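You operate a simulated robot arm through the tools that you are given. There is no shell and no other tool. Be economical: measure what you need, move in short steps, check, and stop when the job is done.

You are at the controls of a simulated robot arm. One attempt, no reset.

JOB
Seat the white beaker in the low steel ring and run 30 ml of syrup into it.
Fine: swing the chute over the ring, press the green stub knob, park the chute again; spill none.
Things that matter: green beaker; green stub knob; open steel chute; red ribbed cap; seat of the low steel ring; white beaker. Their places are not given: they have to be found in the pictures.

The check looks at the end state, three seconds after you hand in, the way a careful person would. Anything else that was tipped, shoved, dropped, spilled or broken makes it a failure.

ROBOT AND FRAMES
A 7-joint arm with a two-finger parallel gripper, fixed in place. Base frame: the origin is at the foot of the arm, x ahead of it, y to its left, z up; the work surface is at about z = 850. Readings come in mm, rad, newtons and seconds.
With the tool pointing down near the work surface it reaches from about 300 to 700 mm from the base axis. Its first joint turns from -1.152 to 1.152 rad. Payload 1.57 kg.
The TCP is the grasp point between the finger pads, 30 mm short of the fingertips. In the tool frame z runs along the fingers and y along their closing line. The gripper opens to 110 mm. The fingers are 24 mm wide and 12 mm thick; the gripper's body (48 by 112 mm) begins 78 mm behind the TCP.
Orientation is told as [roll, pitch, yaw] about the base's x, y, z axes, in that order, counted from this pose: with the fingers straight down and closing along the base's y, the tool's x points along the base's -x, its y along +y and its z along -z.

CONTROLS
- The arm moves only by the tool nudge_tool. Its argument "series" is a list of rows, each a list of 7 numbers: the shift along the base's x, y, z in units of 40 mm (1.0 is 40 mm), then the turn, a rotation vector about the base's x, y, z in units of 5 degrees (1.0 is 5 degrees), then the finger opening in mm, from 0 to 110. In form: [[dx, dy, dz, ax, ay, az, grip], ...]. A call has 1 to 8 rows; each row shifts and turns the commanded pose from where the row before left it. A call with a number of a shift or a turn outside -1 to 1 is refused whole. Each row takes 0.2 s and may step no farther than 50 mm and 0.15 rad from the row before; otherwise, or with a gripper value out of range, the whole call is refused. A pose out of reach is approached as far as the arm can. The call stops where the force on the tool passes 40 N (or 10 N more than at its start, if that is more) or the arm is blocked; 0.2 s more then pass. The fingers move at their own pace (about 108 mm/s each) and stop on an object; they squeeze with about 25 N. The grip force told is the motor's: it shows also when the fingers shut on nothing. Time passes only in rows, and 0.2 s behind the last, so rows that do not move let the fingers close. It gives the time, the measured TCP pose, the force on the tool (base axes), the opening and the grip force at its end, in the units of the frame above (readings bear some noise), with the torque about the TCP (base axes, N m) and any sound that the robot's microphone picked up.
- Cameras (640 x 400 px; columns grow to the right, rows downward): "scene" is fixed at [192.4, -424.7, 1410.7]; the picture's right is [0.40, -0.92, 0.00], its down [-0.47, -0.21, -0.86] and it looks along [0.79, 0.34, -0.52] (base axes); focal length 214 px, centre (320, 200). "wrist" rides on the gripper at [70, 16, -141] in the tool frame; the picture's right is [-0.23, 0.97, 0.00], its down [-0.85, -0.20, -0.48] and it looks along [-0.47, -0.11, 0.88] (tool axes); focal length 222 px, centre (320, 200).
- grab_frame(camera): a new picture of that camera. It takes no simulated time.
- point_at(camera, pixels): for up to 12 pixels [column, row] of the newest picture of that camera ("zoom" is the newest enlarged one), the place [x, y, z] in the base frame of the surface seen there, good to about 2 mm. It takes no simulated time.
- enlarge(camera, box): a new picture of the part [left, top, right, bottom] of that camera's present view, enlarged. It takes no simulated time.
- job_done(): hands the job in; it is judged then, once.

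Keep the steps short. Do not move on a guess: measure, check each grasp and each placing, and mend mistakes. In all there are 80 turns and 34 pictures (those below and enlarged ones count). Leave the gripper open and the arm clear of the work at the hand-in unless told otherwise, and finish with a single line.

The tools are called after "Request:" as a command line: name --pt "numbers of a row" for each row, then --argument value for the rest, lists and objects as JSON in quotes. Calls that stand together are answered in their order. nudge_tool: Moves the arm, as the interface text tells. Its arguments: {"type":"object","properties":{"series":{"type":"array","items":{"type":"array","items":{"type":"number"}}}},"required":["series"]} The other tools are called the same way: grab_frame (camera) takes a picture; point_at (camera, pixels) gives the place of the surface under pixels of a picture; enlarge (camera, box) takes an enlarged picture of a part of a camera's view; job_done () hands the job in.

At the start:

```text
clock: 0.0
tcp_pos: [265.8, -334.3, 1301.9]
tool_rot: [-0.001, 0.001, 0.002]
force: [0.4, 1.1, 0.6]
wrist_torque: [0.01, -0.01, 0.04]
finger_gap: 109.9
grip_force: 0.1
```

scene: 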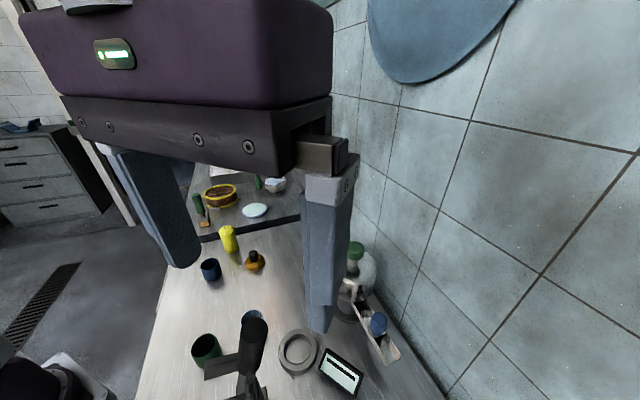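
wrist: 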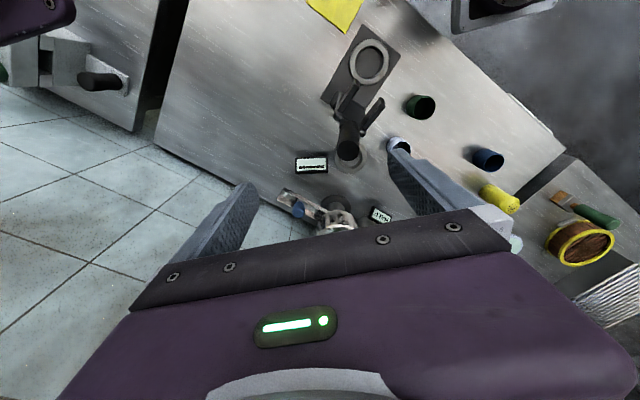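

The arm blocks much of the scene view. I'll enlarge the work area in both cameras before moving.

Request:
enlarge --camera "scene" --box '[170, 220, 430, 400]'

Request:
enlarge --camera "wrist" --box '[260, 20, 540, 250]'

```text
2.22 times, centred on (300, 310) of scene
```

zoom: 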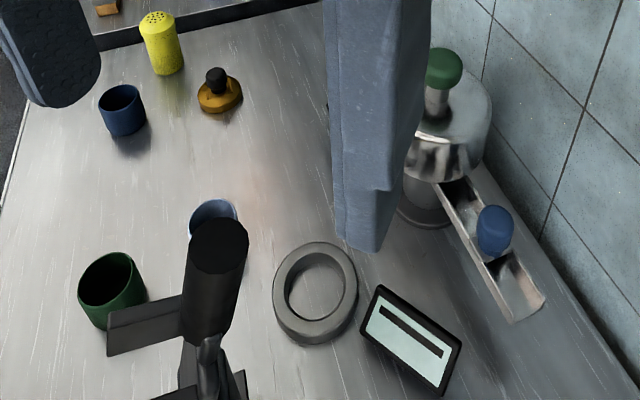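

```text
1.74 times, centred on (400, 135) of wrist
```

zoom: 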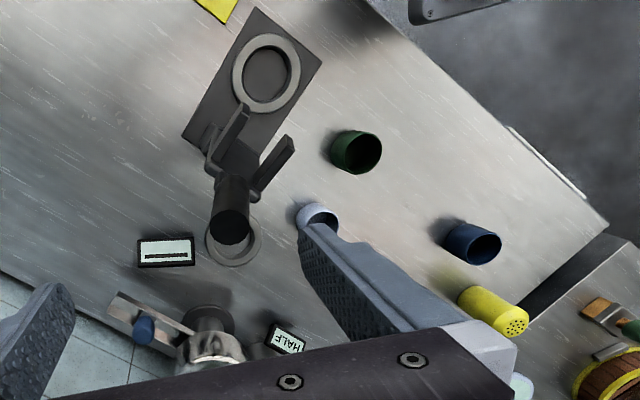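

Next, I'll measure the main things in the wrist zoom: ring, pole, white beaker, chute and cards.

Request:
point_at --camera "zoom" --pixels '[[231, 225], [237, 238], [265, 75], [232, 75], [318, 213], [355, 150], [145, 327], [210, 360], [165, 250], [285, 340], [285, 150], [100, 200]]'

Request:
nudge_tool --pt "0 1 0 0 0 0 110" --pt "0 1 0 0 0 0 110" --pt "0 1 0 0 0 0 110" --pt "0 1 0 0 0 0 110" --pt "0 1 0 0 0 0 110" --pt "0 1 0 0 0 0 110" --pt "0 1 0 0 0 0 110"

Request:
grab_frame --camera "scene"

Request:
grab_frame --camera "wrist"

```text
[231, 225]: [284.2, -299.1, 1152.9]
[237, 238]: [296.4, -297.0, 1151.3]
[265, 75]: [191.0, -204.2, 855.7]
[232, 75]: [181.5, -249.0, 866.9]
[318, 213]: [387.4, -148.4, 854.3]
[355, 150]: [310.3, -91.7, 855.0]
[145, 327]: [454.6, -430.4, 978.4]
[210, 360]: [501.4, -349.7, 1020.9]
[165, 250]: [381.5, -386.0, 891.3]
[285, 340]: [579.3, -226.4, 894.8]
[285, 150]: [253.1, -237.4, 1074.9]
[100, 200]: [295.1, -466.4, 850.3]
```

```text
clock: 1.6
tcp_pos: [265.0, -52.5, 1300.8]
tool_rot: [-0.001, -0.001, 0.001]
force: [-0.4, -0.1, -0.5]
wrist_torque: [-0.01, -0.02, -0.01]
finger_gap: 109.8
grip_force: 0.1
```

```text
29 pictures are left
```

scene: 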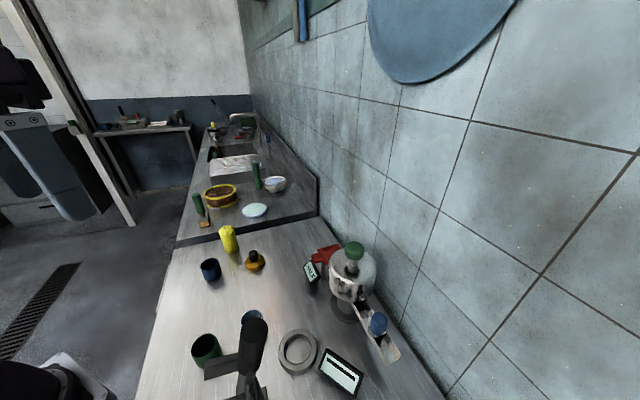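

```text
28 pictures are left
```

wrist: 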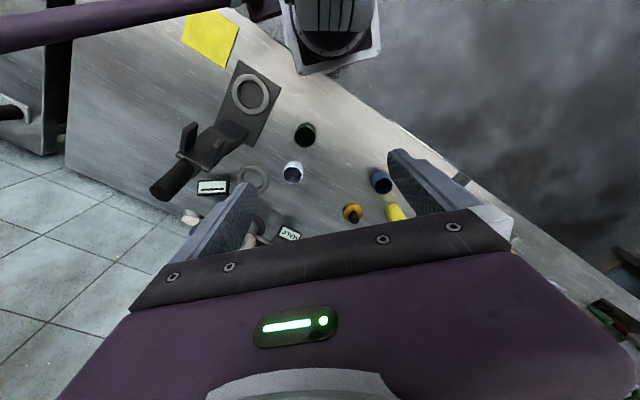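

Request:
enlarge --camera "scene" --box '[280, 225, 440, 325]'

Request:
enlarge --camera "scene" --box '[180, 290, 356, 400]'

Request:
point_at --camera "wrist" --pixels '[[293, 175], [293, 162], [302, 172], [284, 172], [305, 133], [381, 182], [353, 213], [213, 187], [254, 180], [288, 234]]'

```text
4.00 times, centred on (360, 275) of scene
```

zoom: 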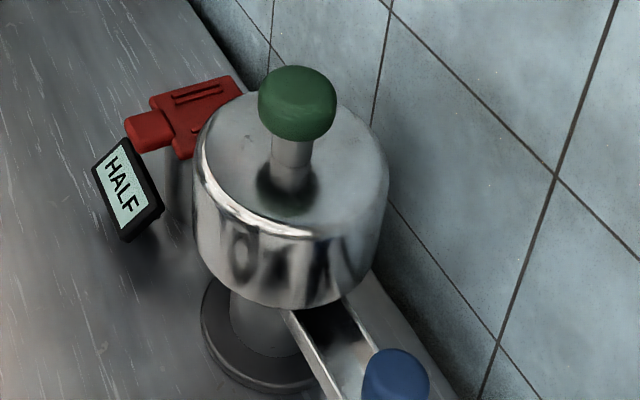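

```text
3.64 times, centred on (268, 345) of scene
```

zoom: 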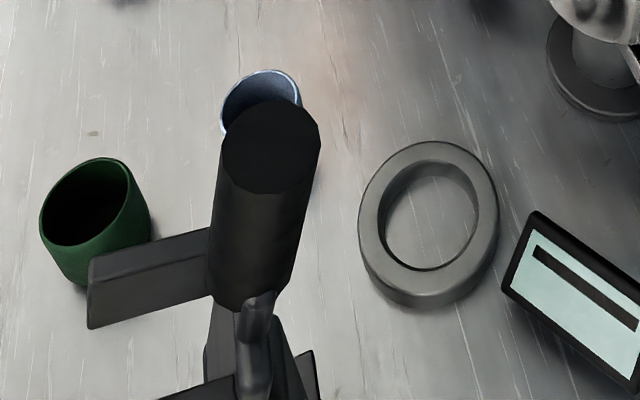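

```text
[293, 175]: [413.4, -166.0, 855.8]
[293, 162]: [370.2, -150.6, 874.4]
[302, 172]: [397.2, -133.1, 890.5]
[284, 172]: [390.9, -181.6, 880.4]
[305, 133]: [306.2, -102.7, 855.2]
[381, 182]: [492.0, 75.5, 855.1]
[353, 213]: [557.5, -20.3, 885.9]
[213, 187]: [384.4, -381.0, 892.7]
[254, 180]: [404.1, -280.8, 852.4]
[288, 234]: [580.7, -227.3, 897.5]
```

I see the low steel ring near (404,-281), the white beaker near (393,-157), and the dispenser with the green knob near (520,-350). There are also a "HALF" card and a red part behind the dispenser. I'll move the wrist camera up high for a closer look at these.

Request:
nudge_tool --pt "0.77 -0.8 -0.1 0 0 0 110" --pt "0.77 -0.8 -0.1 0 0 0 110" --pt "0.77 -0.8 -0.1 0 0 0 110" --pt "0.77 -0.8 -0.1 0 0 0 110" --pt "0.77 -0.8 -0.1 0 0 0 110" --pt "0.5 -0.8 -0.1 0 0 0 110"

Request:
grab_frame --camera "wrist"

```text
clock: 3.0
tcp_pos: [439.1, -246.5, 1278.3]
tool_rot: [-0.002, 0.0, 0.002]
force: [0.9, -0.4, 0.5]
wrist_torque: [0.02, 0.02, -0.01]
finger_gap: 110.0
grip_force: 0.0
```

```text
25 pictures are left
```

wrist: 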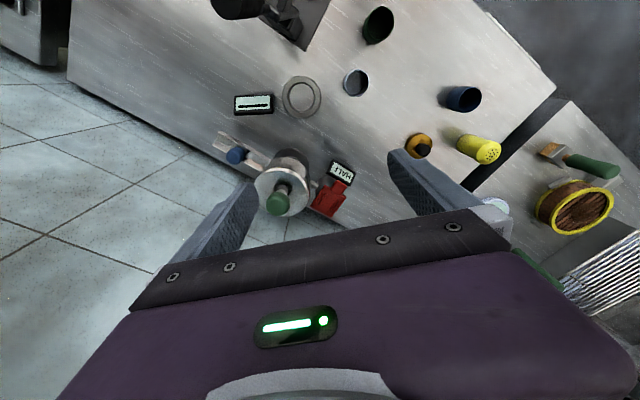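

Request:
enlarge --camera "wrist" --box '[200, 70, 400, 225]'

Request:
point_at --camera "wrist" --pixels '[[278, 205], [300, 190], [262, 185], [235, 155], [218, 142], [250, 172], [329, 199], [343, 184], [341, 170], [356, 83], [302, 98], [254, 104]]'

```text
2.58 times, centred on (300, 148) of wrist
```

zoom: 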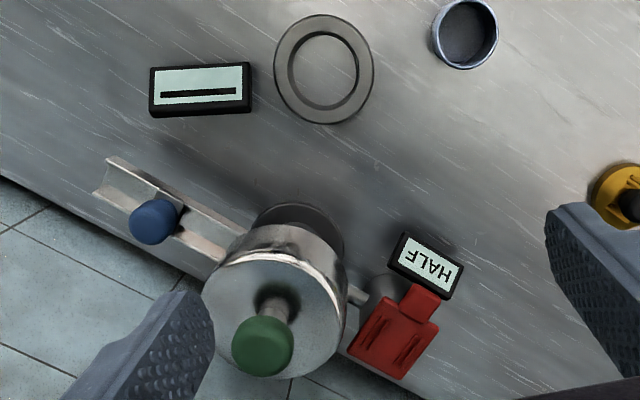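

```text
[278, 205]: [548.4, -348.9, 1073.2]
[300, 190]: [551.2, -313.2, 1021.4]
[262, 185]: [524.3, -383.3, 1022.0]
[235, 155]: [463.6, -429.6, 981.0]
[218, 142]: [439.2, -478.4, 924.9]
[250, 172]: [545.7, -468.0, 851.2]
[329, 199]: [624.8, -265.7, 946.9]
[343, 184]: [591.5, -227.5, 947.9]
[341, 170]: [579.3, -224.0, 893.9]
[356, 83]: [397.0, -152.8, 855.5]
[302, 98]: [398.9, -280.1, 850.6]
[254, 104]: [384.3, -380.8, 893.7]
```

The chute has a blue knob for swinging it, and its reach of about 160 mm matches the distance to the ring. Next I'll measure the ring, beaker, chute and pivot precisely from this zoom.

Request:
point_at --camera "zoom" --pixels '[[281, 68], [368, 72], [325, 20], [323, 117], [324, 68], [352, 68], [295, 68], [325, 38], [438, 25], [492, 28], [468, 4], [464, 63]]'

Request:
point_at --camera "zoom" --pixels '[[112, 160], [95, 190], [108, 180], [150, 190], [215, 240], [225, 225], [262, 345], [285, 265], [340, 305], [207, 300], [355, 295], [152, 222]]'

```text
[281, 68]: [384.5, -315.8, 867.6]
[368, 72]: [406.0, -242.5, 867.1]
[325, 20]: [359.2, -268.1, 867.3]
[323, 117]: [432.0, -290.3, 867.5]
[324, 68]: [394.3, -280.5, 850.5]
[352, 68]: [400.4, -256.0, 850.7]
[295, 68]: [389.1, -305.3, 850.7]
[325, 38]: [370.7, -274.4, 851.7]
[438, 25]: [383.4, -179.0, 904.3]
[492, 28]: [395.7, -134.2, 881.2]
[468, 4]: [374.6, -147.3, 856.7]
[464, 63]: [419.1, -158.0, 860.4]
```

```text
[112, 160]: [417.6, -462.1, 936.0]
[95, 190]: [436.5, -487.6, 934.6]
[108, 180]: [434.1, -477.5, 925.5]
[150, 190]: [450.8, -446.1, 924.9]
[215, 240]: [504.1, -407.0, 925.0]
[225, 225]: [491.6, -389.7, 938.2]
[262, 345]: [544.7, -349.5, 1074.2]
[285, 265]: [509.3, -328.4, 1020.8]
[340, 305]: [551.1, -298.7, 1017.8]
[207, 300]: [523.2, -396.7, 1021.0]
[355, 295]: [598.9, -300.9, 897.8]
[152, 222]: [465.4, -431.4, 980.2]
```

Ring centre is (395.5,-279), with its top at 867.5. Before planning the descent I need the extents of the black stand and the displays, so I'll point in the first scene picture.

Request:
point_at --camera "scene" --pixels '[[253, 325], [244, 325], [264, 330], [250, 350], [222, 365], [206, 370], [258, 360], [236, 360], [243, 375], [265, 395], [250, 318], [255, 313]]'

Request:
enlarge --camera "scene" --box '[180, 300, 340, 400]'

```text
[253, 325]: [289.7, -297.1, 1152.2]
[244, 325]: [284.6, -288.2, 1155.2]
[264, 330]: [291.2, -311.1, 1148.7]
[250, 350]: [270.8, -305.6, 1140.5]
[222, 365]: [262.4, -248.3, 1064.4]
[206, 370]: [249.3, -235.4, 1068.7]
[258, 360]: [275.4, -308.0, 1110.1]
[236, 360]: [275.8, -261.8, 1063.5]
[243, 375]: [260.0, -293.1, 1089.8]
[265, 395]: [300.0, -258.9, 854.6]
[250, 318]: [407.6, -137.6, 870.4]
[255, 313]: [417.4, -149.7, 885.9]
```

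```text
4.00 times, centred on (260, 350) of scene
```

zoom: 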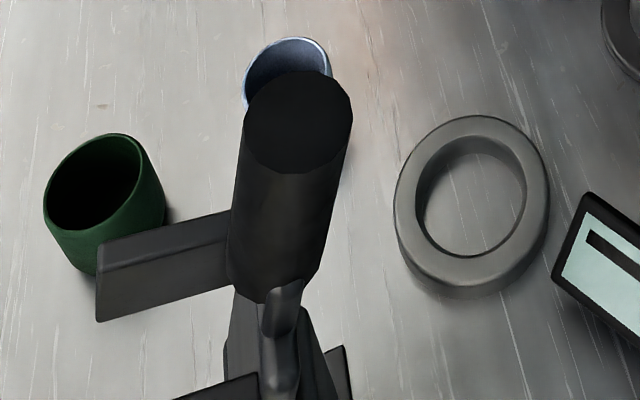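

The stand's handle reaches x≈300 and z≈1155 near y=-300. To keep the camera and gripper body away from it I'll turn the gripper to yaw -90° (camera toward +y) while moving over the white beaker, staying high.

Request:
nudge_tool --pt "-0.14 0.3 0 0 0 -1 110" --pt "-0.14 0.3 0 0 0 -1 110" --pt "-0.14 0.3 0 0 0 -1 110" --pt "-0.14 0.3 0 0 0 -1 110" --pt "-0.14 0.3 0 0 0 -1 110" --pt "-0.14 0.3 0 0 0 -1 110" --pt "-0.14 0.3 0 0 0 -1 110" --pt "-0.14 0.3 0 0 0 -1 110"

Request:
nudge_tool --pt "0 0 -0.6 0 0 -1 110" --pt "0 0 -0.6 0 0 -1 110" --pt "0 0 -0.6 0 0 -1 110" --pt "0 0 -0.6 0 0 -1 110" --pt "0 0 -0.6 0 0 -1 110" --pt "0 0 -0.6 0 0 -1 110" --pt "0 0 -0.6 0 0 -1 110" --pt "0 0 -0.6 0 0 -1 110"

Request:
nudge_tool --pt "0 0 0 0 0 -1 110" --pt "0 0 0 0 0 -1 110"

Request:
grab_frame --camera "wrist"

```text
clock: 4.8
tcp_pos: [393.6, -149.4, 1278.0]
tool_rot: [-0.001, 0.0, -0.698]
force: [0.7, 0.0, -0.1]
wrist_torque: [0.0, 0.0, 0.02]
finger_gap: 110.0
grip_force: 0.0
```

```text
clock: 6.6
tcp_pos: [394.9, -150.5, 1085.1]
tool_rot: [0.0, 0.0, -1.396]
force: [0.1, 0.6, -0.1]
wrist_torque: [-0.01, -0.01, -0.01]
finger_gap: 110.0
grip_force: 0.0
```

```text
clock: 7.2
tcp_pos: [393.9, -150.1, 1085.3]
tool_rot: [0.0, 0.0, -1.571]
force: [0.3, -0.8, -0.4]
wrist_torque: [-0.01, -0.02, 0.01]
finger_gap: 109.7
grip_force: 0.1
```

```text
22 pictures are left
```

wrist: 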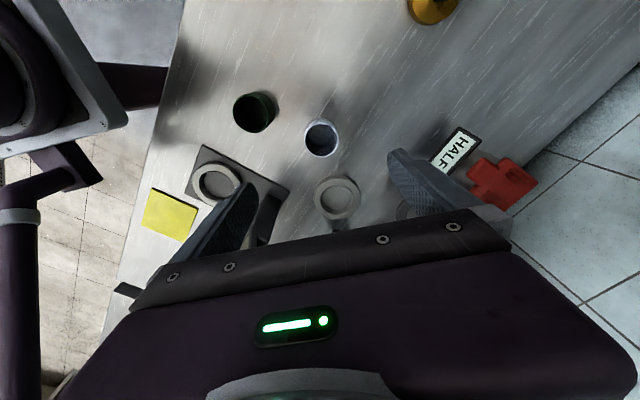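

Request:
enlarge --camera "wrist" --box '[280, 100, 376, 160]'

Request:
point_at --camera "zoom" --pixels '[[172, 245], [378, 232], [270, 133], [280, 360], [270, 365], [180, 200], [370, 200], [270, 250], [177, 260], [385, 265], [275, 385]]'

```text
6.67 times, centred on (328, 130) of wrist
```

zoom: 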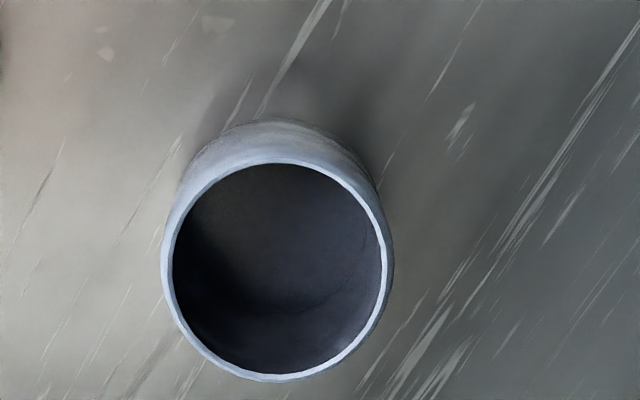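

```text
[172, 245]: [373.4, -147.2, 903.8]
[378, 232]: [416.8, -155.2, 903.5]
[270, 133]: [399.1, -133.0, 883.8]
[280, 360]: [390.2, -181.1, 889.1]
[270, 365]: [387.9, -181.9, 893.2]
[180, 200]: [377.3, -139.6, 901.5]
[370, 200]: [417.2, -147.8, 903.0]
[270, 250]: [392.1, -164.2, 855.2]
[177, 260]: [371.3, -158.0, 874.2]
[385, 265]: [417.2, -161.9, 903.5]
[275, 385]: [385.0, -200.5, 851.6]
```

The white beaker's rim centre is (394.7,-157.5), its rim z is 904 and its outer diameter is about 48 mm. I'll lower to TCP z≈902, which keeps the fingertips above the ring's height later, and close.

Request:
nudge_tool --pt "0.02 -0.18 -0.9 0 0 0 110" --pt "0 0 -0.9 0 0 0 110" --pt "0 0 -0.9 0 0 0 110" --pt "0 0 -0.9 0 0 0 110" --pt "0 0 -0.5 0 0 0 110" --pt "0 0 -0.48 0 0 0 110"

Request:
nudge_tool --pt "0 0 0 0 0 0 60" --pt "0 0 0 0 0 0 52" --pt "0 0 0 0 0 0 40" --pt "0 0 0 0 0 0 40"

Request:
grab_frame --camera "wrist"

```text
clock: 8.6
tcp_pos: [395.8, -156.4, 903.5]
tool_rot: [-0.002, 0.0, -1.568]
force: [0.0, 0.4, 0.1]
wrist_torque: [-0.01, 0.01, -0.04]
finger_gap: 110.1
grip_force: 0.0
```

```text
clock: 9.6
tcp_pos: [396.3, -156.9, 903.2]
tool_rot: [-0.002, 0.0, -1.569]
force: [0.1, -0.5, -0.1]
wrist_torque: [0.01, -0.01, -0.03]
finger_gap: 50.5
grip_force: 25.0
```

```text
20 pictures are left
```

wrist: 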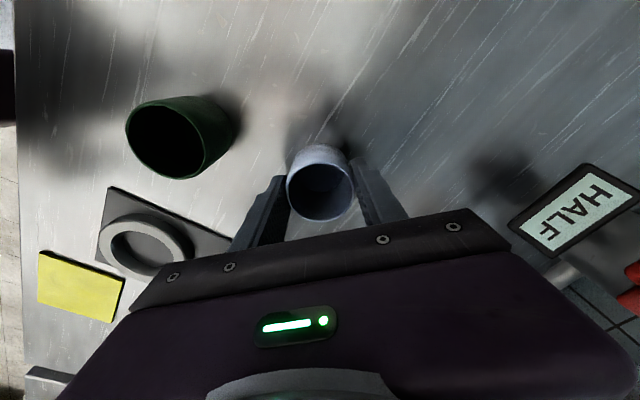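

Both fingers hold the beaker (gap 50.5 mm, 25 N). Next I'll lift it 45 mm and carry it over the ring at (395.5,-279).

Request:
nudge_tool --pt "0 0 0.6 0 0 0 40" --pt "0 0 0.6 0 0 0 40" --pt "0 -0.75 0 0 0 0 40" --pt "0 -0.75 0 0 0 0 40" --pt "0 -0.75 0 0 0 0 40" --pt "0 -0.75 0 0 0 0 40" --pt "0 0 0 0 0 0 40"

Request:
grab_frame --camera "scene"

```text
clock: 11.2
tcp_pos: [394.6, -277.4, 952.6]
tool_rot: [-0.002, 0.0, -1.569]
force: [0.2, 0.2, -1.5]
wrist_torque: [-0.03, -0.01, 0.0]
finger_gap: 50.6
grip_force: 24.5
```

```text
19 pictures are left
```

scene: 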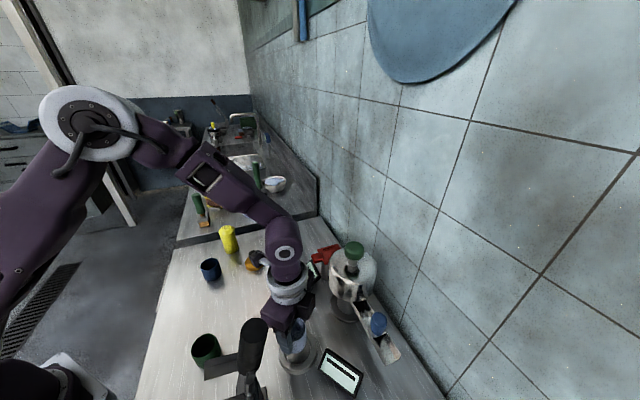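

The arm is clear of the stand. I'll lower until the beaker's foot is just above the ring and check the alignment.

Request:
nudge_tool --pt "0 -0.04 -0.35 0 0 0 40" --pt "0 0 -0.3 0 0 0 40" --pt "0 0 0 0 0 0 40"

Request:
enlarge --camera "wrist" --box '[240, 110, 400, 210]'

Request:
enlarge --camera "scene" --box '[240, 300, 400, 400]'

```text
clock: 12.0
tcp_pos: [395.4, -277.2, 926.4]
tool_rot: [-0.003, -0.001, -1.569]
force: [-0.6, -0.2, -2.0]
wrist_torque: [0.0, 0.05, -0.04]
finger_gap: 50.5
grip_force: 25.0
```

```text
4.00 times, centred on (320, 160) of wrist
```

zoom: 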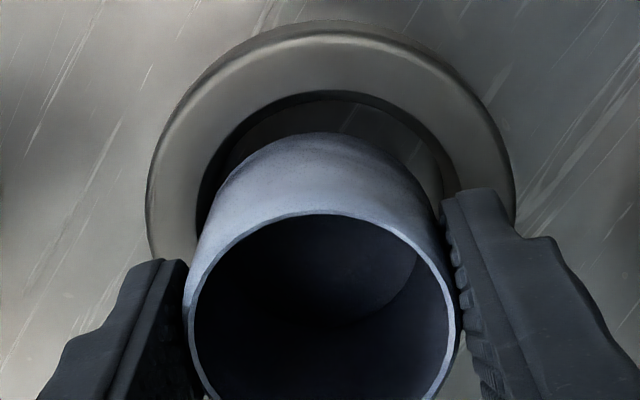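

```text
4.00 times, centred on (320, 350) of scene
```

zoom: 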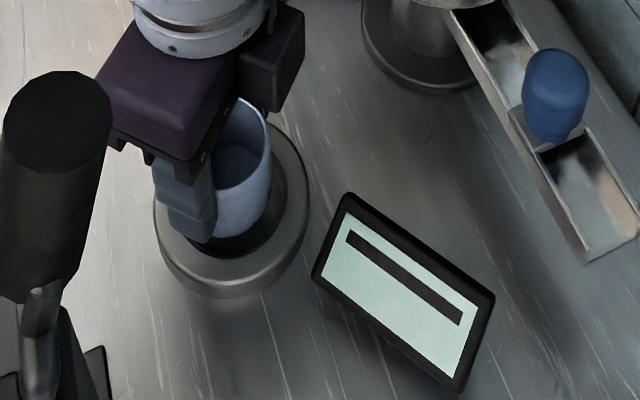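

The alignment looks central. I'll lower gently onto the seat, watching the force.

Request:
point_at --camera "scene" --pixels '[[300, 385], [290, 390]]'

Request:
nudge_tool --pt "0 -0.03 -0.2 0 0 0 40" --pt "0 0 -0.2 0 0 0 40" --pt "0 0 0 0 0 0 40"

```text
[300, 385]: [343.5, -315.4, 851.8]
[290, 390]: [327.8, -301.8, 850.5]
```

```text
clock: 12.8
tcp_pos: [394.9, -280.1, 909.5]
tool_rot: [-0.002, 0.0, -1.568]
force: [-0.3, 0.6, -1.3]
wrist_torque: [0.02, 0.0, 0.01]
finger_gap: 50.4
grip_force: 24.9
```

Request:
nudge_tool --pt "0 0 -0.07 0 0 0 40" --pt "0 0 -0.07 0 0 0 40" --pt "0 0 0 0 0 0 40"

```text
clock: 13.6
tcp_pos: [395.4, -279.5, 903.4]
tool_rot: [-0.002, 0.0, -1.569]
force: [0.7, -0.8, -2.2]
wrist_torque: [0.02, -0.02, 0.0]
finger_gap: 50.4
grip_force: 25.3
```

Request:
nudge_tool --pt "0 0 -0.03 0 0 0 40" --pt "0 0 0 0 0 0 40"

```text
clock: 14.2
tcp_pos: [396.1, -279.4, 903.2]
tool_rot: [0.0, -0.003, -1.569]
force: [-3.0, 1.9, 19.8]
wrist_torque: [0.08, 0.06, -0.14]
finger_gap: 50.6
grip_force: 25.3
```

It has contact with the seat at the same height as on the table, so it's seated. I'll relieve the push, open, and rise straight up.

Request:
nudge_tool --pt "0 0 0.02 0 0 0 51" --pt "0 0 0 0 0 0 75" --pt "0 0 0 0 0 0 75" --pt "0 0 0.5 0 0 0 75" --pt "0 0 1 0 0 0 75" --pt "0 0 1 0 0 0 75" --pt "0 0 1 0 0 0 75"

Request:
enlarge --camera "scene" --box '[240, 300, 400, 400]'

Request:
grab_frame --camera "wrist"

```text
clock: 15.8
tcp_pos: [396.2, -280.6, 1043.9]
tool_rot: [-0.002, 0.0, -1.567]
force: [0.1, 0.2, -0.5]
wrist_torque: [0.01, -0.04, 0.0]
finger_gap: 74.9
grip_force: 0.1
```

```text
4.00 times, centred on (320, 350) of scene
```

zoom: 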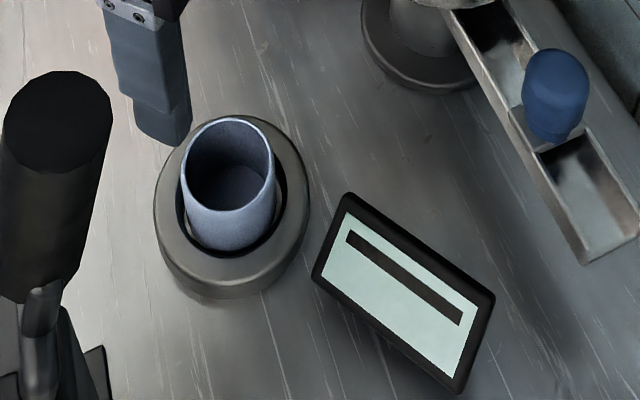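

```text
15 pictures are left
```

wrist: 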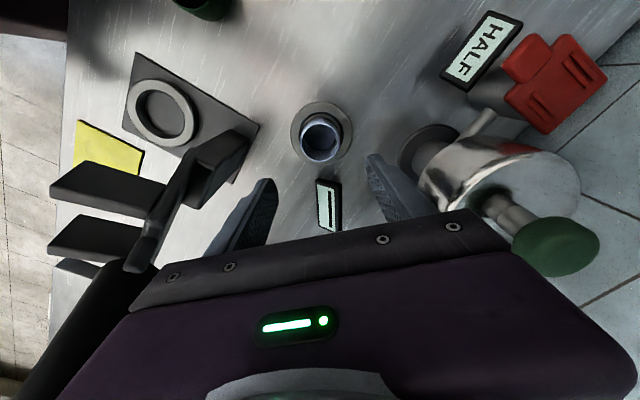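

The beaker stands upright in the seat. Next is the chute. I'll rise, turn the gripper back to yaw 0 so the fingers close along y, and look at the blue chute knob from above.

Request:
nudge_tool --pt "0.1 0 0.6 0 0 1 75" --pt "0.1 -0.1 0.6 0 0 1 75" --pt "0.2 -0.3 0.6 0 0 1 75" --pt "0.2 -0.4 0.4 0 0 1 75" --pt "0.2 -0.4 0 0 0 1 75" --pt "0.2 -0.4 0 0 0 1 75" --pt "0.2 -0.4 0 0 0 1 75" --pt "0.2 -0.4 0 0 0 1 75"

Request:
nudge_tool --pt "0 -0.3 0 0 0 1 75" --pt "0 -0.3 0 0 0 1 75" --pt "0 -0.3 0 0 0 1 75" --pt "0 -0.3 0 0 0 1 75" --pt "0 0 0 0 0 1 75" --pt "0 0 0 0 0 1 75" --pt "0 0 0 0 0 1 75" --pt "0 0 0 0 0 1 75"

Request:
nudge_tool --pt "0 0 0 0 0 1 75" --pt "0 0 0 0 0 1 75"

Request:
grab_frame --camera "wrist"

```text
clock: 17.6
tcp_pos: [451.5, -375.0, 1132.4]
tool_rot: [-0.002, -0.003, -0.87]
force: [0.1, 0.5, -1.0]
wrist_torque: [0.01, 0.03, 0.0]
finger_gap: 74.9
grip_force: 0.0
```

```text
clock: 19.4
tcp_pos: [451.5, -411.9, 1123.5]
tool_rot: [-0.002, 0.0, -0.172]
force: [-0.6, -0.3, -0.3]
wrist_torque: [0.0, 0.01, 0.0]
finger_gap: 74.8
grip_force: 0.1
out of reach, approached as far as the arm can: row 3, 4, 5
```

```text
clock: 20.0
tcp_pos: [451.5, -412.2, 1123.3]
tool_rot: [0.0, -0.001, 0.002]
force: [0.3, 0.6, 0.1]
wrist_torque: [0.02, -0.01, 0.0]
finger_gap: 75.0
grip_force: 0.0
```

```text
14 pictures are left
```

wrist: 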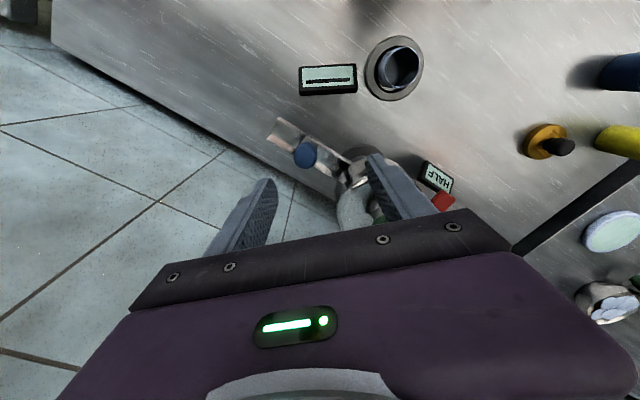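

Request:
enlarge --camera "wrist" --box '[255, 105, 415, 215]'

Request:
point_at --camera "wrist" --pixels '[[305, 153], [296, 153], [315, 153], [305, 145], [305, 162], [280, 119], [269, 138], [274, 130], [336, 157], [327, 172], [365, 160], [345, 165]]'

```text
3.64 times, centred on (335, 160) of wrist
```

zoom: 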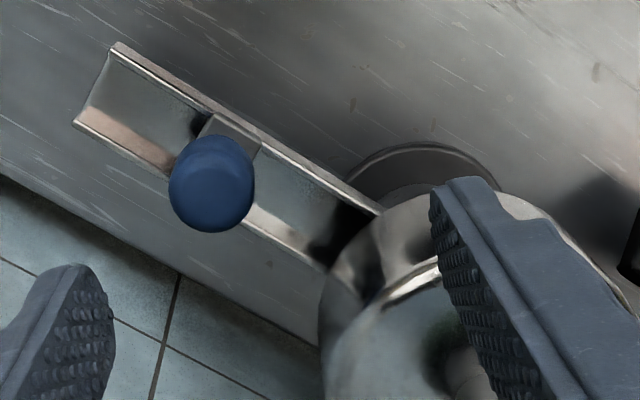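

```text
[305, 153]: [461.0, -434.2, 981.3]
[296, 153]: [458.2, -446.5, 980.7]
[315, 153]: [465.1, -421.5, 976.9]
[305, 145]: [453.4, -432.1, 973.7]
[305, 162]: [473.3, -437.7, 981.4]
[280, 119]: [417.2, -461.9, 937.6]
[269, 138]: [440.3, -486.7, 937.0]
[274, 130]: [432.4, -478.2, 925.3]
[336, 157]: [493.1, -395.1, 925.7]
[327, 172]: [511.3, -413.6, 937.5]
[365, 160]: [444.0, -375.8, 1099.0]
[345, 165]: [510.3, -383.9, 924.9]
```

Knob centre is ≈(464.5,-434.5) with its top at 981. I need to know where the wall is before lowering the hand there.

Request:
point_at --camera "zoom" --pixels '[[30, 185], [20, 215], [120, 290], [180, 270], [250, 330], [205, 180], [215, 225], [420, 150], [490, 180], [360, 185], [400, 240]]'

```text
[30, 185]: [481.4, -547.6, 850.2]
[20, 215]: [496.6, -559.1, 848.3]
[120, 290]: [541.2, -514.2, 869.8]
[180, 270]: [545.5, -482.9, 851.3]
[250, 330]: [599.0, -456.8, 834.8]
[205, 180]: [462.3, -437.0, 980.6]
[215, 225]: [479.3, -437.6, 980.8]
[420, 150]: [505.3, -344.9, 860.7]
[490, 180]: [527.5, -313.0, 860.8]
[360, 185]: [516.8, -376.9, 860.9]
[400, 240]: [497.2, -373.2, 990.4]
```

The wall runs diagonally, well clear of the chute (over 50 mm from the hand). The column base fits a pivot at ≈(549,-351). I'll lower part way and centre on the knob.

Request:
nudge_tool --pt "0 0 -0.8 0 0 0 62" --pt "0 0 -0.8 0 0 0 62" --pt "0 0 -0.6 0 0 0 62" --pt "0.32 -0.55 0 0 0 0 62" --pt "0 0 0 0 0 0 62"

Request:
grab_frame --camera "wrist"

```text
clock: 21.2
tcp_pos: [464.2, -435.1, 1035.3]
tool_rot: [-0.003, 0.0, 0.002]
force: [0.3, 0.9, -0.5]
wrist_torque: [0.02, 0.02, 0.02]
finger_gap: 62.3
grip_force: 0.1
```

```text
12 pictures are left
```

wrist: 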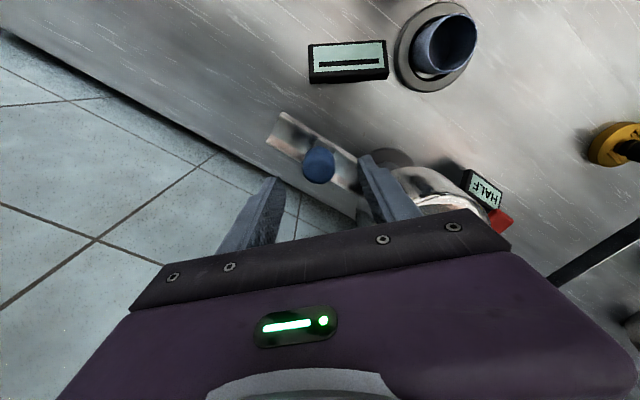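

The knob sits between the fingers (319,165). I'll lower to z≈974 and close.

Request:
nudge_tool --pt "0 0 -0.5 0 0 0 62" --pt "0 0 -0.5 0 0 0 62" --pt "0 0 -0.5 0 0 0 62" --pt "0 0 0 0 0 0 40" --pt "0 0 0 0 0 0 20" --pt "0 0 0 0 0 0 20"

```text
clock: 22.6
tcp_pos: [463.6, -435.2, 975.1]
tool_rot: [-0.002, 0.001, 0.0]
force: [-5.4, -5.9, -4.8]
wrist_torque: [0.15, -0.22, -0.2]
finger_gap: 29.1
grip_force: 39.5
```

The knob is held (29 mm). I'll swing along the arc about (549,-351), turning the hand with the chute, first 15° as a test.

Request:
nudge_tool --pt "-0.175 0.195 0 0 0 -1 20" --pt "-0.158 0.208 0 0 0 -1 20" --pt "-0.14 0.222 0 0 0 -1 20" --pt "0 0 0 0 0 0 20"

```text
clock: 23.6
tcp_pos: [445.3, -408.7, 976.1]
tool_rot: [-0.001, -0.001, -0.262]
force: [-0.5, -2.5, -5.4]
wrist_torque: [0.15, 0.22, -0.32]
finger_gap: 29.1
grip_force: 38.5
```

Smooth, with low force. Continuing the arc.

Request:
nudge_tool --pt "-0.1175 0.2325 0 0 0 -1 20" --pt "-0.1 0.2425 0 0 0 -1 20" --pt "-0.075 0.25 0 0 0 -1 20" --pt "-0.055 0.255 0 0 0 -1 20" --pt "-0.0325 0.26 0 0 0 -1 20" --pt "-0.01 0.26 0 0 0 -1 20"

Request:
nudge_tool --pt "0.0125 0.2625 0 0 0 -1 20" --pt "0.0375 0.2575 0 0 0 -1 20" --pt "0.0575 0.255 0 0 0 -1 20" --pt "0.08 0.25 0 0 0 -1 20" --pt "0 0 0 0 0 0 20"

Request:
enlarge --camera "scene" --box '[240, 280, 400, 380]'

```text
clock: 25.0
tcp_pos: [431.4, -349.9, 975.5]
tool_rot: [0.001, -0.004, -0.785]
force: [18.4, -1.9, 2.3]
wrist_torque: [0.22, 0.14, -0.04]
finger_gap: 29.0
grip_force: 38.8
```

```text
clock: 26.2
tcp_pos: [439.0, -310.2, 975.8]
tool_rot: [0.0, -0.009, -1.136]
force: [31.1, -13.3, 6.2]
wrist_torque: [-0.21, 0.04, -0.1]
finger_gap: 29.2
grip_force: 39.0
```

```text
4.00 times, centred on (320, 330) of scene
```

zoom: 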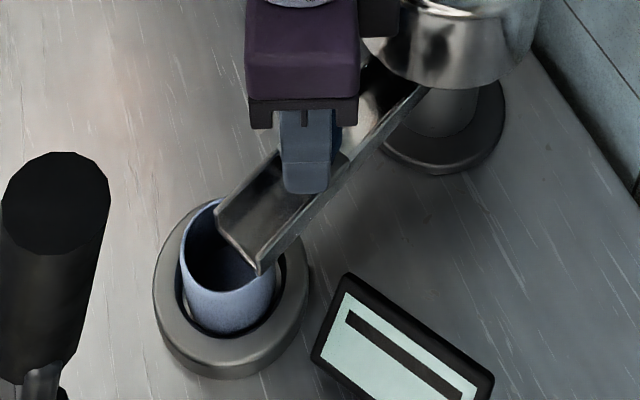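

The force is radial (about 31 N), so my arc runs ~3 mm too far out. I'll measure the lip position and correct inward.

Request:
point_at --camera "zoom" --pixels '[[217, 215], [259, 268], [237, 243], [240, 236], [275, 200], [282, 240], [340, 170], [345, 182], [220, 205], [275, 285]]'

Request:
nudge_tool --pt "0.07 -0.02 0 0 0 0 20" --pt "0 0 0 0 0 0 20"

```text
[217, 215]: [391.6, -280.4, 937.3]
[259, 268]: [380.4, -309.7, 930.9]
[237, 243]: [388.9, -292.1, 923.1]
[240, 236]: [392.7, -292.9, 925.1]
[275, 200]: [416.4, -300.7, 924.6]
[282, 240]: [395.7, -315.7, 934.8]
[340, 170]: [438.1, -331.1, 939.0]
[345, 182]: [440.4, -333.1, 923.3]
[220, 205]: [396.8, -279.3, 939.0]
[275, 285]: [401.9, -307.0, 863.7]
```

```text
clock: 26.8
tcp_pos: [439.4, -309.4, 974.8]
tool_rot: [-0.005, -0.003, -1.134]
force: [9.3, -5.7, 14.4]
wrist_torque: [-0.69, -0.76, -0.24]
finger_gap: 29.0
grip_force: 38.5
```

Lip centre is ≈(386,-295) and needs about 6° more to sit over the beaker centre.

Request:
nudge_tool --pt "0.073 0.138 0 0 0 -0.6 20" --pt "0.073 0.138 0 0 0 -0.6 20" --pt "0 0 0 0 0 0 20"

Request:
enlarge --camera "scene" --box '[250, 300, 350, 370]'

Request:
point_at --camera "zoom" --pixels '[[200, 180], [250, 200], [150, 200], [300, 260]]'

```text
clock: 27.6
tcp_pos: [443.8, -299.5, 975.5]
tool_rot: [-0.005, -0.002, -1.242]
force: [-6.2, -13.1, 18.7]
wrist_torque: [0.1, -0.38, 0.06]
finger_gap: 29.1
grip_force: 39.1
```

```text
5.71 times, centred on (300, 335) of scene
```

zoom: 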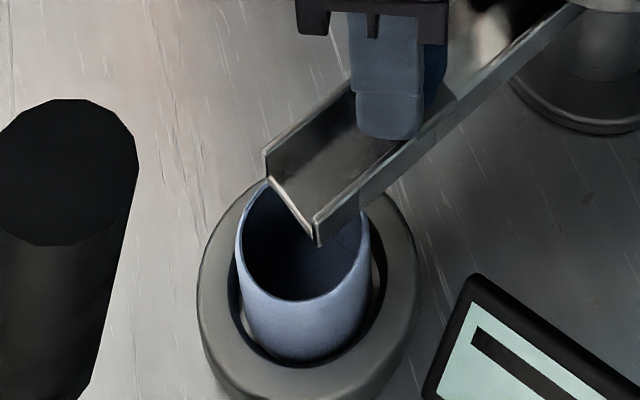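

```text
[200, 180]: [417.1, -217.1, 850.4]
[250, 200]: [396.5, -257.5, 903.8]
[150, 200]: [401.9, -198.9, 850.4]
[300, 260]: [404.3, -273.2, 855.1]
```

Request:
point_at --camera "zoom" --pixels '[[267, 152], [269, 176], [316, 240], [316, 222], [293, 200], [298, 195], [275, 172], [265, 150], [242, 240], [366, 240], [300, 296], [360, 200]]'

```text
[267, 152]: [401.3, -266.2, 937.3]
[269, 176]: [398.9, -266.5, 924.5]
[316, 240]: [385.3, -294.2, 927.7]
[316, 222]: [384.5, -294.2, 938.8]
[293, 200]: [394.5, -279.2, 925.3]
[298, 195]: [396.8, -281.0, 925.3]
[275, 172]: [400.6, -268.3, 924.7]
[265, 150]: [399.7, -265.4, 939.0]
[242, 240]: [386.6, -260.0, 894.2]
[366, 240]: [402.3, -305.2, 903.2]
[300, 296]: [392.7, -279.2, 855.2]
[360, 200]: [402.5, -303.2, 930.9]
```

The lip centre is (392.5,-280), right over the beaker. I'll open slightly, rise straight up, and check the chute stays put.

Request:
nudge_tool --pt "0 0 0 0 0 0 30" --pt "0 0 0 0 0 0 48" --pt "0 0 0 0 0 0 48" --pt "0 0 0.5 0 0 0 48" --pt "0 0 1 0 0 0 48" --pt "0 0 1 0 0 0 48" --pt "0 0 1 0 0 0 48"

Request:
grab_frame --camera "scene"

Request:
point_at --camera "scene" --pixels '[[297, 334], [299, 334], [296, 333], [355, 248], [355, 242], [347, 250], [363, 250], [355, 256], [332, 262], [376, 270], [355, 262], [350, 290]]'

```text
clock: 29.2
tcp_pos: [446.1, -297.6, 1115.9]
tool_rot: [-0.004, 0.001, -1.237]
force: [-0.1, -0.3, 0.7]
wrist_torque: [-0.01, -0.01, 0.03]
finger_gap: 47.8
grip_force: 0.1
```

```text
9 pictures are left
```

scene: 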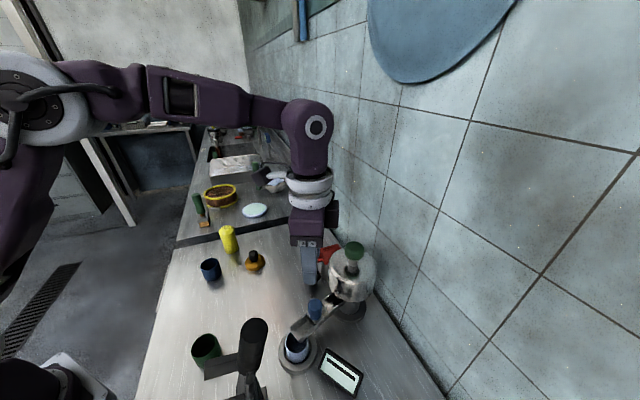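

```text
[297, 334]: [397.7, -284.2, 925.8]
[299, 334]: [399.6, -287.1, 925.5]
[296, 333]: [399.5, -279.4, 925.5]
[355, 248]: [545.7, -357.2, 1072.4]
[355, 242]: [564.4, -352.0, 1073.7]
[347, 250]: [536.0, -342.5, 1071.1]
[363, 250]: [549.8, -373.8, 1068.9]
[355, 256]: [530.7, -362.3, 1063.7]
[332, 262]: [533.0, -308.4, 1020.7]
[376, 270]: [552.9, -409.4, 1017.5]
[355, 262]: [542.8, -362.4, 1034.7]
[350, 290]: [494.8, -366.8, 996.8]
```

The chute stays over the beaker. The green knob's centre is ≈(549,-352) with its top at 1074. That is near the reach limit for a vertical tool, so I'll close the fingers, tilt them 15° outward, and approach above the knob.

Request:
nudge_tool --pt "0 0 0.25 -0.54 -0.842 0 0" --pt "0 0 0.25 -0.54 -0.842 0 0" --pt "0 0 0.2 -0.54 -0.842 0 0" --pt "0.63 -0.335 0 0 0 0 0" --pt "0.63 -0.335 0 0 0 0 0" --pt "0.63 -0.335 0 0 0 0 0" --pt "0.63 -0.335 0 0 0 0 0" --pt "0 0 0 0 0 0 0"

Request:
enlarge --camera "scene" --box '[270, 190, 430, 290]'

```text
clock: 31.0
tcp_pos: [546.0, -352.8, 1143.2]
tool_rot: [0.161, -0.204, -1.256]
force: [0.6, -0.1, 0.1]
wrist_torque: [-0.02, 0.02, -0.04]
finger_gap: 0.1
grip_force: 20.8
```

```text
4.00 times, centred on (350, 240) of scene
```

zoom: 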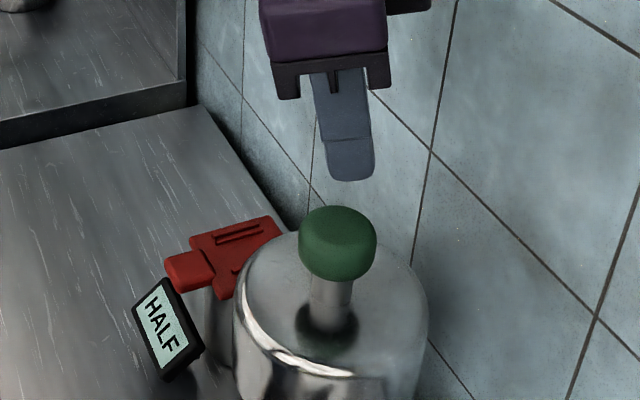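

The fingertips are above the knob. Moving down to near contact, then pressing in small steps.

Request:
nudge_tool --pt "0 0 -0.4 0 0 0 0" --pt "0 0 -0.35 0 0 0 0" --pt "0 0 0 0 0 0 0"

Request:
nudge_tool --pt "0 0 -0.1 0 0 0 0" --pt "0 0 -0.1 0 0 0 0" --pt "0 0 -0.1 0 0 0 0"

```text
clock: 31.8
tcp_pos: [546.3, -352.7, 1112.9]
tool_rot: [0.162, -0.205, -1.255]
force: [0.0, -0.1, 0.7]
wrist_torque: [0.02, 0.01, -0.01]
finger_gap: 0.2
grip_force: 20.9
```

```text
clock: 32.6
tcp_pos: [546.7, -351.9, 1102.1]
tool_rot: [0.161, -0.206, -1.256]
force: [-0.4, -1.4, 1.3]
wrist_torque: [-0.02, 0.0, 0.03]
finger_gap: 0.0
grip_force: 21.6
```

Request:
nudge_tool --pt "0 0 -0.1 0 0 0 0" --pt "0 0 -0.1 0 0 0 0" --pt "0 0 -0.1 0 0 0 0"

```text
clock: 33.4
tcp_pos: [545.9, -351.5, 1090.1]
tool_rot: [0.164, -0.206, -1.254]
force: [-0.5, -0.4, 2.5]
wrist_torque: [-0.01, 0.0, 0.02]
finger_gap: 0.0
grip_force: 21.3
```

A light spring resists. I'll keep pressing toward the stop.

Request:
nudge_tool --pt "0 0 -0.1 0 0 0 0" --pt "0 0 -0.1 0 0 0 0" --pt "0 0 -0.1 0 0 0 0"

```text
clock: 34.2
tcp_pos: [547.9, -352.4, 1079.9]
tool_rot: [0.166, -0.209, -1.255]
force: [-4.7, 4.3, 27.7]
wrist_torque: [0.23, 0.23, 0.01]
finger_gap: 0.2
grip_force: 21.9
```

It has hit the stop (28 N). I'll look at the beaker, chute and display before releasing.

Request:
enlarge --camera "scene" --box '[260, 270, 390, 400]'

```text
3.08 times, centred on (325, 335) of scene
```

zoom: 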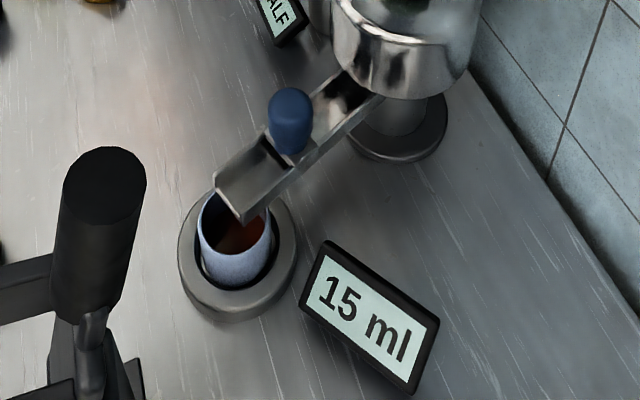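

The display reads "15 ml", so HALF gives 15 ml per stroke. I'll release fully, let it settle, and check the reading before a second stroke.

Request:
nudge_tool --pt "0 0 0.4 0 0 0 0" --pt "0 0 0.5 0 0 0 0" --pt "0 0 0 0 0 0 0" --pt "0 0 0 0 0 0 0" --pt "0 0 0 0 0 0 0" --pt "0 0 0 0 0 0 0" --pt "0 0 0 0 0 0 0" --pt "0 0 0 0 0 0 0"

Request:
enlarge --camera "scene" --box '[260, 230, 400, 400]'

```text
clock: 36.0
tcp_pos: [546.6, -351.4, 1113.8]
tool_rot: [0.161, -0.207, -1.255]
force: [0.0, 0.0, 0.2]
wrist_torque: [0.01, 0.0, -0.01]
finger_gap: 0.0
grip_force: 21.1
```

```text
2.35 times, centred on (330, 315) of scene
```

zoom: 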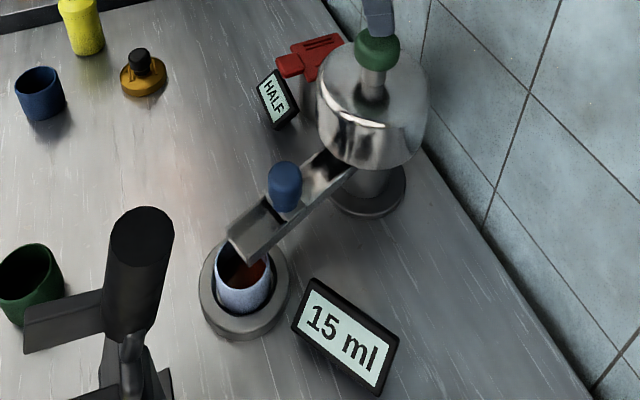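

The knob has sprung back and the reading is steady at 15 ml. Making the second identical stroke, then releasing.

Request:
nudge_tool --pt "0 0 -0.2 0 0 0 0" --pt "0 0 -0.1 0 0 0 0" --pt "0 0 -0.1 0 0 0 0" --pt "0 0 -0.1 0 0 0 0" --pt "0 0 -0.1 0 0 0 0" --pt "0 0 -0.1 0 0 0 0" --pt "0 0 -0.1 0 0 0 0" --pt "0 0 -0.1 0 0 0 0"

Request:
nudge_tool --pt "0 0 0 0 0 0 0" --pt "0 0 0 0 0 0 0" --pt "0 0 0.4 0 0 0 0" --pt "0 0 0.5 0 0 0 0" --pt "0 0 0.5 0 0 0 0" --pt "0 0 0 0 0 0 0" --pt "0 0 0 0 0 0 0" --pt "0 0 0 0 0 0 0"

Request:
enlarge --camera "scene" --box '[260, 270, 390, 400]'

```text
clock: 37.8
tcp_pos: [546.6, -352.4, 1080.6]
tool_rot: [0.167, -0.21, -1.256]
force: [-2.9, 4.8, 25.9]
wrist_torque: [0.31, 0.21, 0.03]
finger_gap: 0.1
grip_force: 21.4
```

```text
clock: 39.6
tcp_pos: [546.0, -351.3, 1133.0]
tool_rot: [0.163, -0.205, -1.255]
force: [0.5, 0.0, 0.3]
wrist_torque: [0.03, 0.01, 0.0]
finger_gap: 0.0
grip_force: 21.2
```

```text
3.08 times, centred on (325, 335) of scene
```

zoom: 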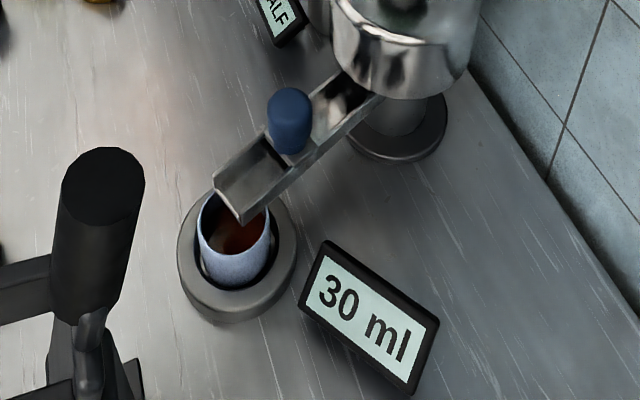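

The display reads 30 ml and no spill is visible. Next I'll go back to the blue knob by the exact reverse path, untilt and open.

Request:
nudge_tool --pt "-0.63 0.335 0 0 0 0 0" --pt "-0.63 0.335 0 0 0 0 0" --pt "-0.63 0.335 0 0 0 0 0" --pt "-0.63 0.335 0 0 0 0 0" --pt "0 0 0 0.54 0.842 0 48" --pt "0 0 0 0.54 0.842 0 48" --pt "0 0 0 0.54 0.842 0 48" --pt "0 0 -0.5 0 0 0 48"

Request:
nudge_tool --pt "0 0 -0.9 0 0 0 48" --pt "0 0 -0.9 0 0 0 48" --pt "0 0 0 0 0 0 48"

Request:
grab_frame --camera "wrist"

```text
clock: 41.4
tcp_pos: [445.4, -297.3, 1111.4]
tool_rot: [-0.004, 0.0, -1.237]
force: [0.0, 0.7, -0.5]
wrist_torque: [0.0, 0.02, 0.0]
finger_gap: 48.3
grip_force: 0.0
```

```text
clock: 42.2
tcp_pos: [446.4, -298.5, 1040.4]
tool_rot: [-0.001, -0.001, -1.238]
force: [-0.1, 0.0, 0.0]
wrist_torque: [-0.01, 0.01, -0.03]
finger_gap: 47.7
grip_force: 0.1
```

```text
4 pictures are left
```

wrist: 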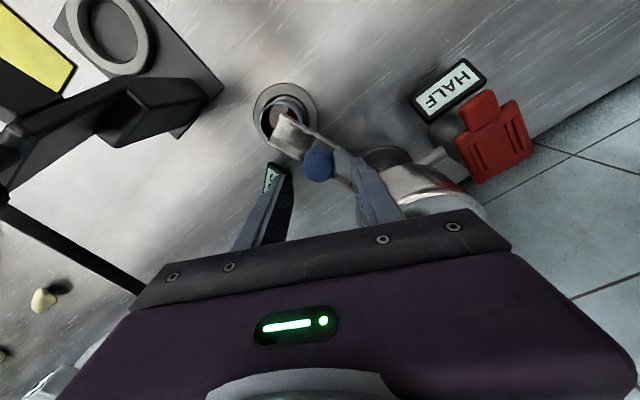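

The knob is again at (319,165), centred as before. I'll lower and grip it.

Request:
nudge_tool --pt "0 0 -0.6 0 0 0 48" --pt "0 0 -0.6 0 0 0 48" --pt "0 0 -0.4 0 0 0 48" --pt "0 0 0 0 0 0 30" --pt "0 0 0 0 0 0 20" --pt "0 0 0 0 0 0 20"

```text
clock: 43.6
tcp_pos: [443.9, -298.6, 977.1]
tool_rot: [-0.005, 0.0, -1.241]
force: [-13.1, -4.2, -2.4]
wrist_torque: [0.1, 0.12, 0.0]
finger_gap: 31.9
grip_force: 6.7
```

Request:
nudge_tool --pt "0 0 0 0 0 0 20" --pt "0 0 0 0 0 0 20"

```text
clock: 44.2
tcp_pos: [445.4, -299.5, 977.4]
tool_rot: [-0.001, -0.001, -1.24]
force: [-13.3, -4.7, -5.2]
wrist_torque: [0.05, 0.04, -0.04]
finger_gap: 32.4
grip_force: 7.4
```

Only one finger is loaded (−13 N along the closing line). I'll shift ~1.8 mm that way to centre it.

Request:
nudge_tool --pt "-0.042 -0.015 0 0 0 0 20" --pt "0 0 0 0 0 0 20" --pt "0 0 0 0 0 0 20"

```text
clock: 45.0
tcp_pos: [443.5, -299.4, 977.7]
tool_rot: [-0.002, -0.002, -1.237]
force: [-9.8, -4.5, -3.2]
wrist_torque: [-0.1, 0.03, 0.01]
finger_gap: 30.1
grip_force: 6.1
```

Request:
nudge_tool --pt "-0.035 -0.012 0 0 0 0 20" --pt "0 0 0 0 0 0 20" --pt "0 0 0 0 0 0 20"

```text
clock: 45.8
tcp_pos: [441.9, -300.6, 977.5]
tool_rot: [0.0, 0.0, -1.237]
force: [2.7, -5.0, 6.1]
wrist_torque: [0.22, 0.02, 0.23]
finger_gap: 28.9
grip_force: 38.9
```

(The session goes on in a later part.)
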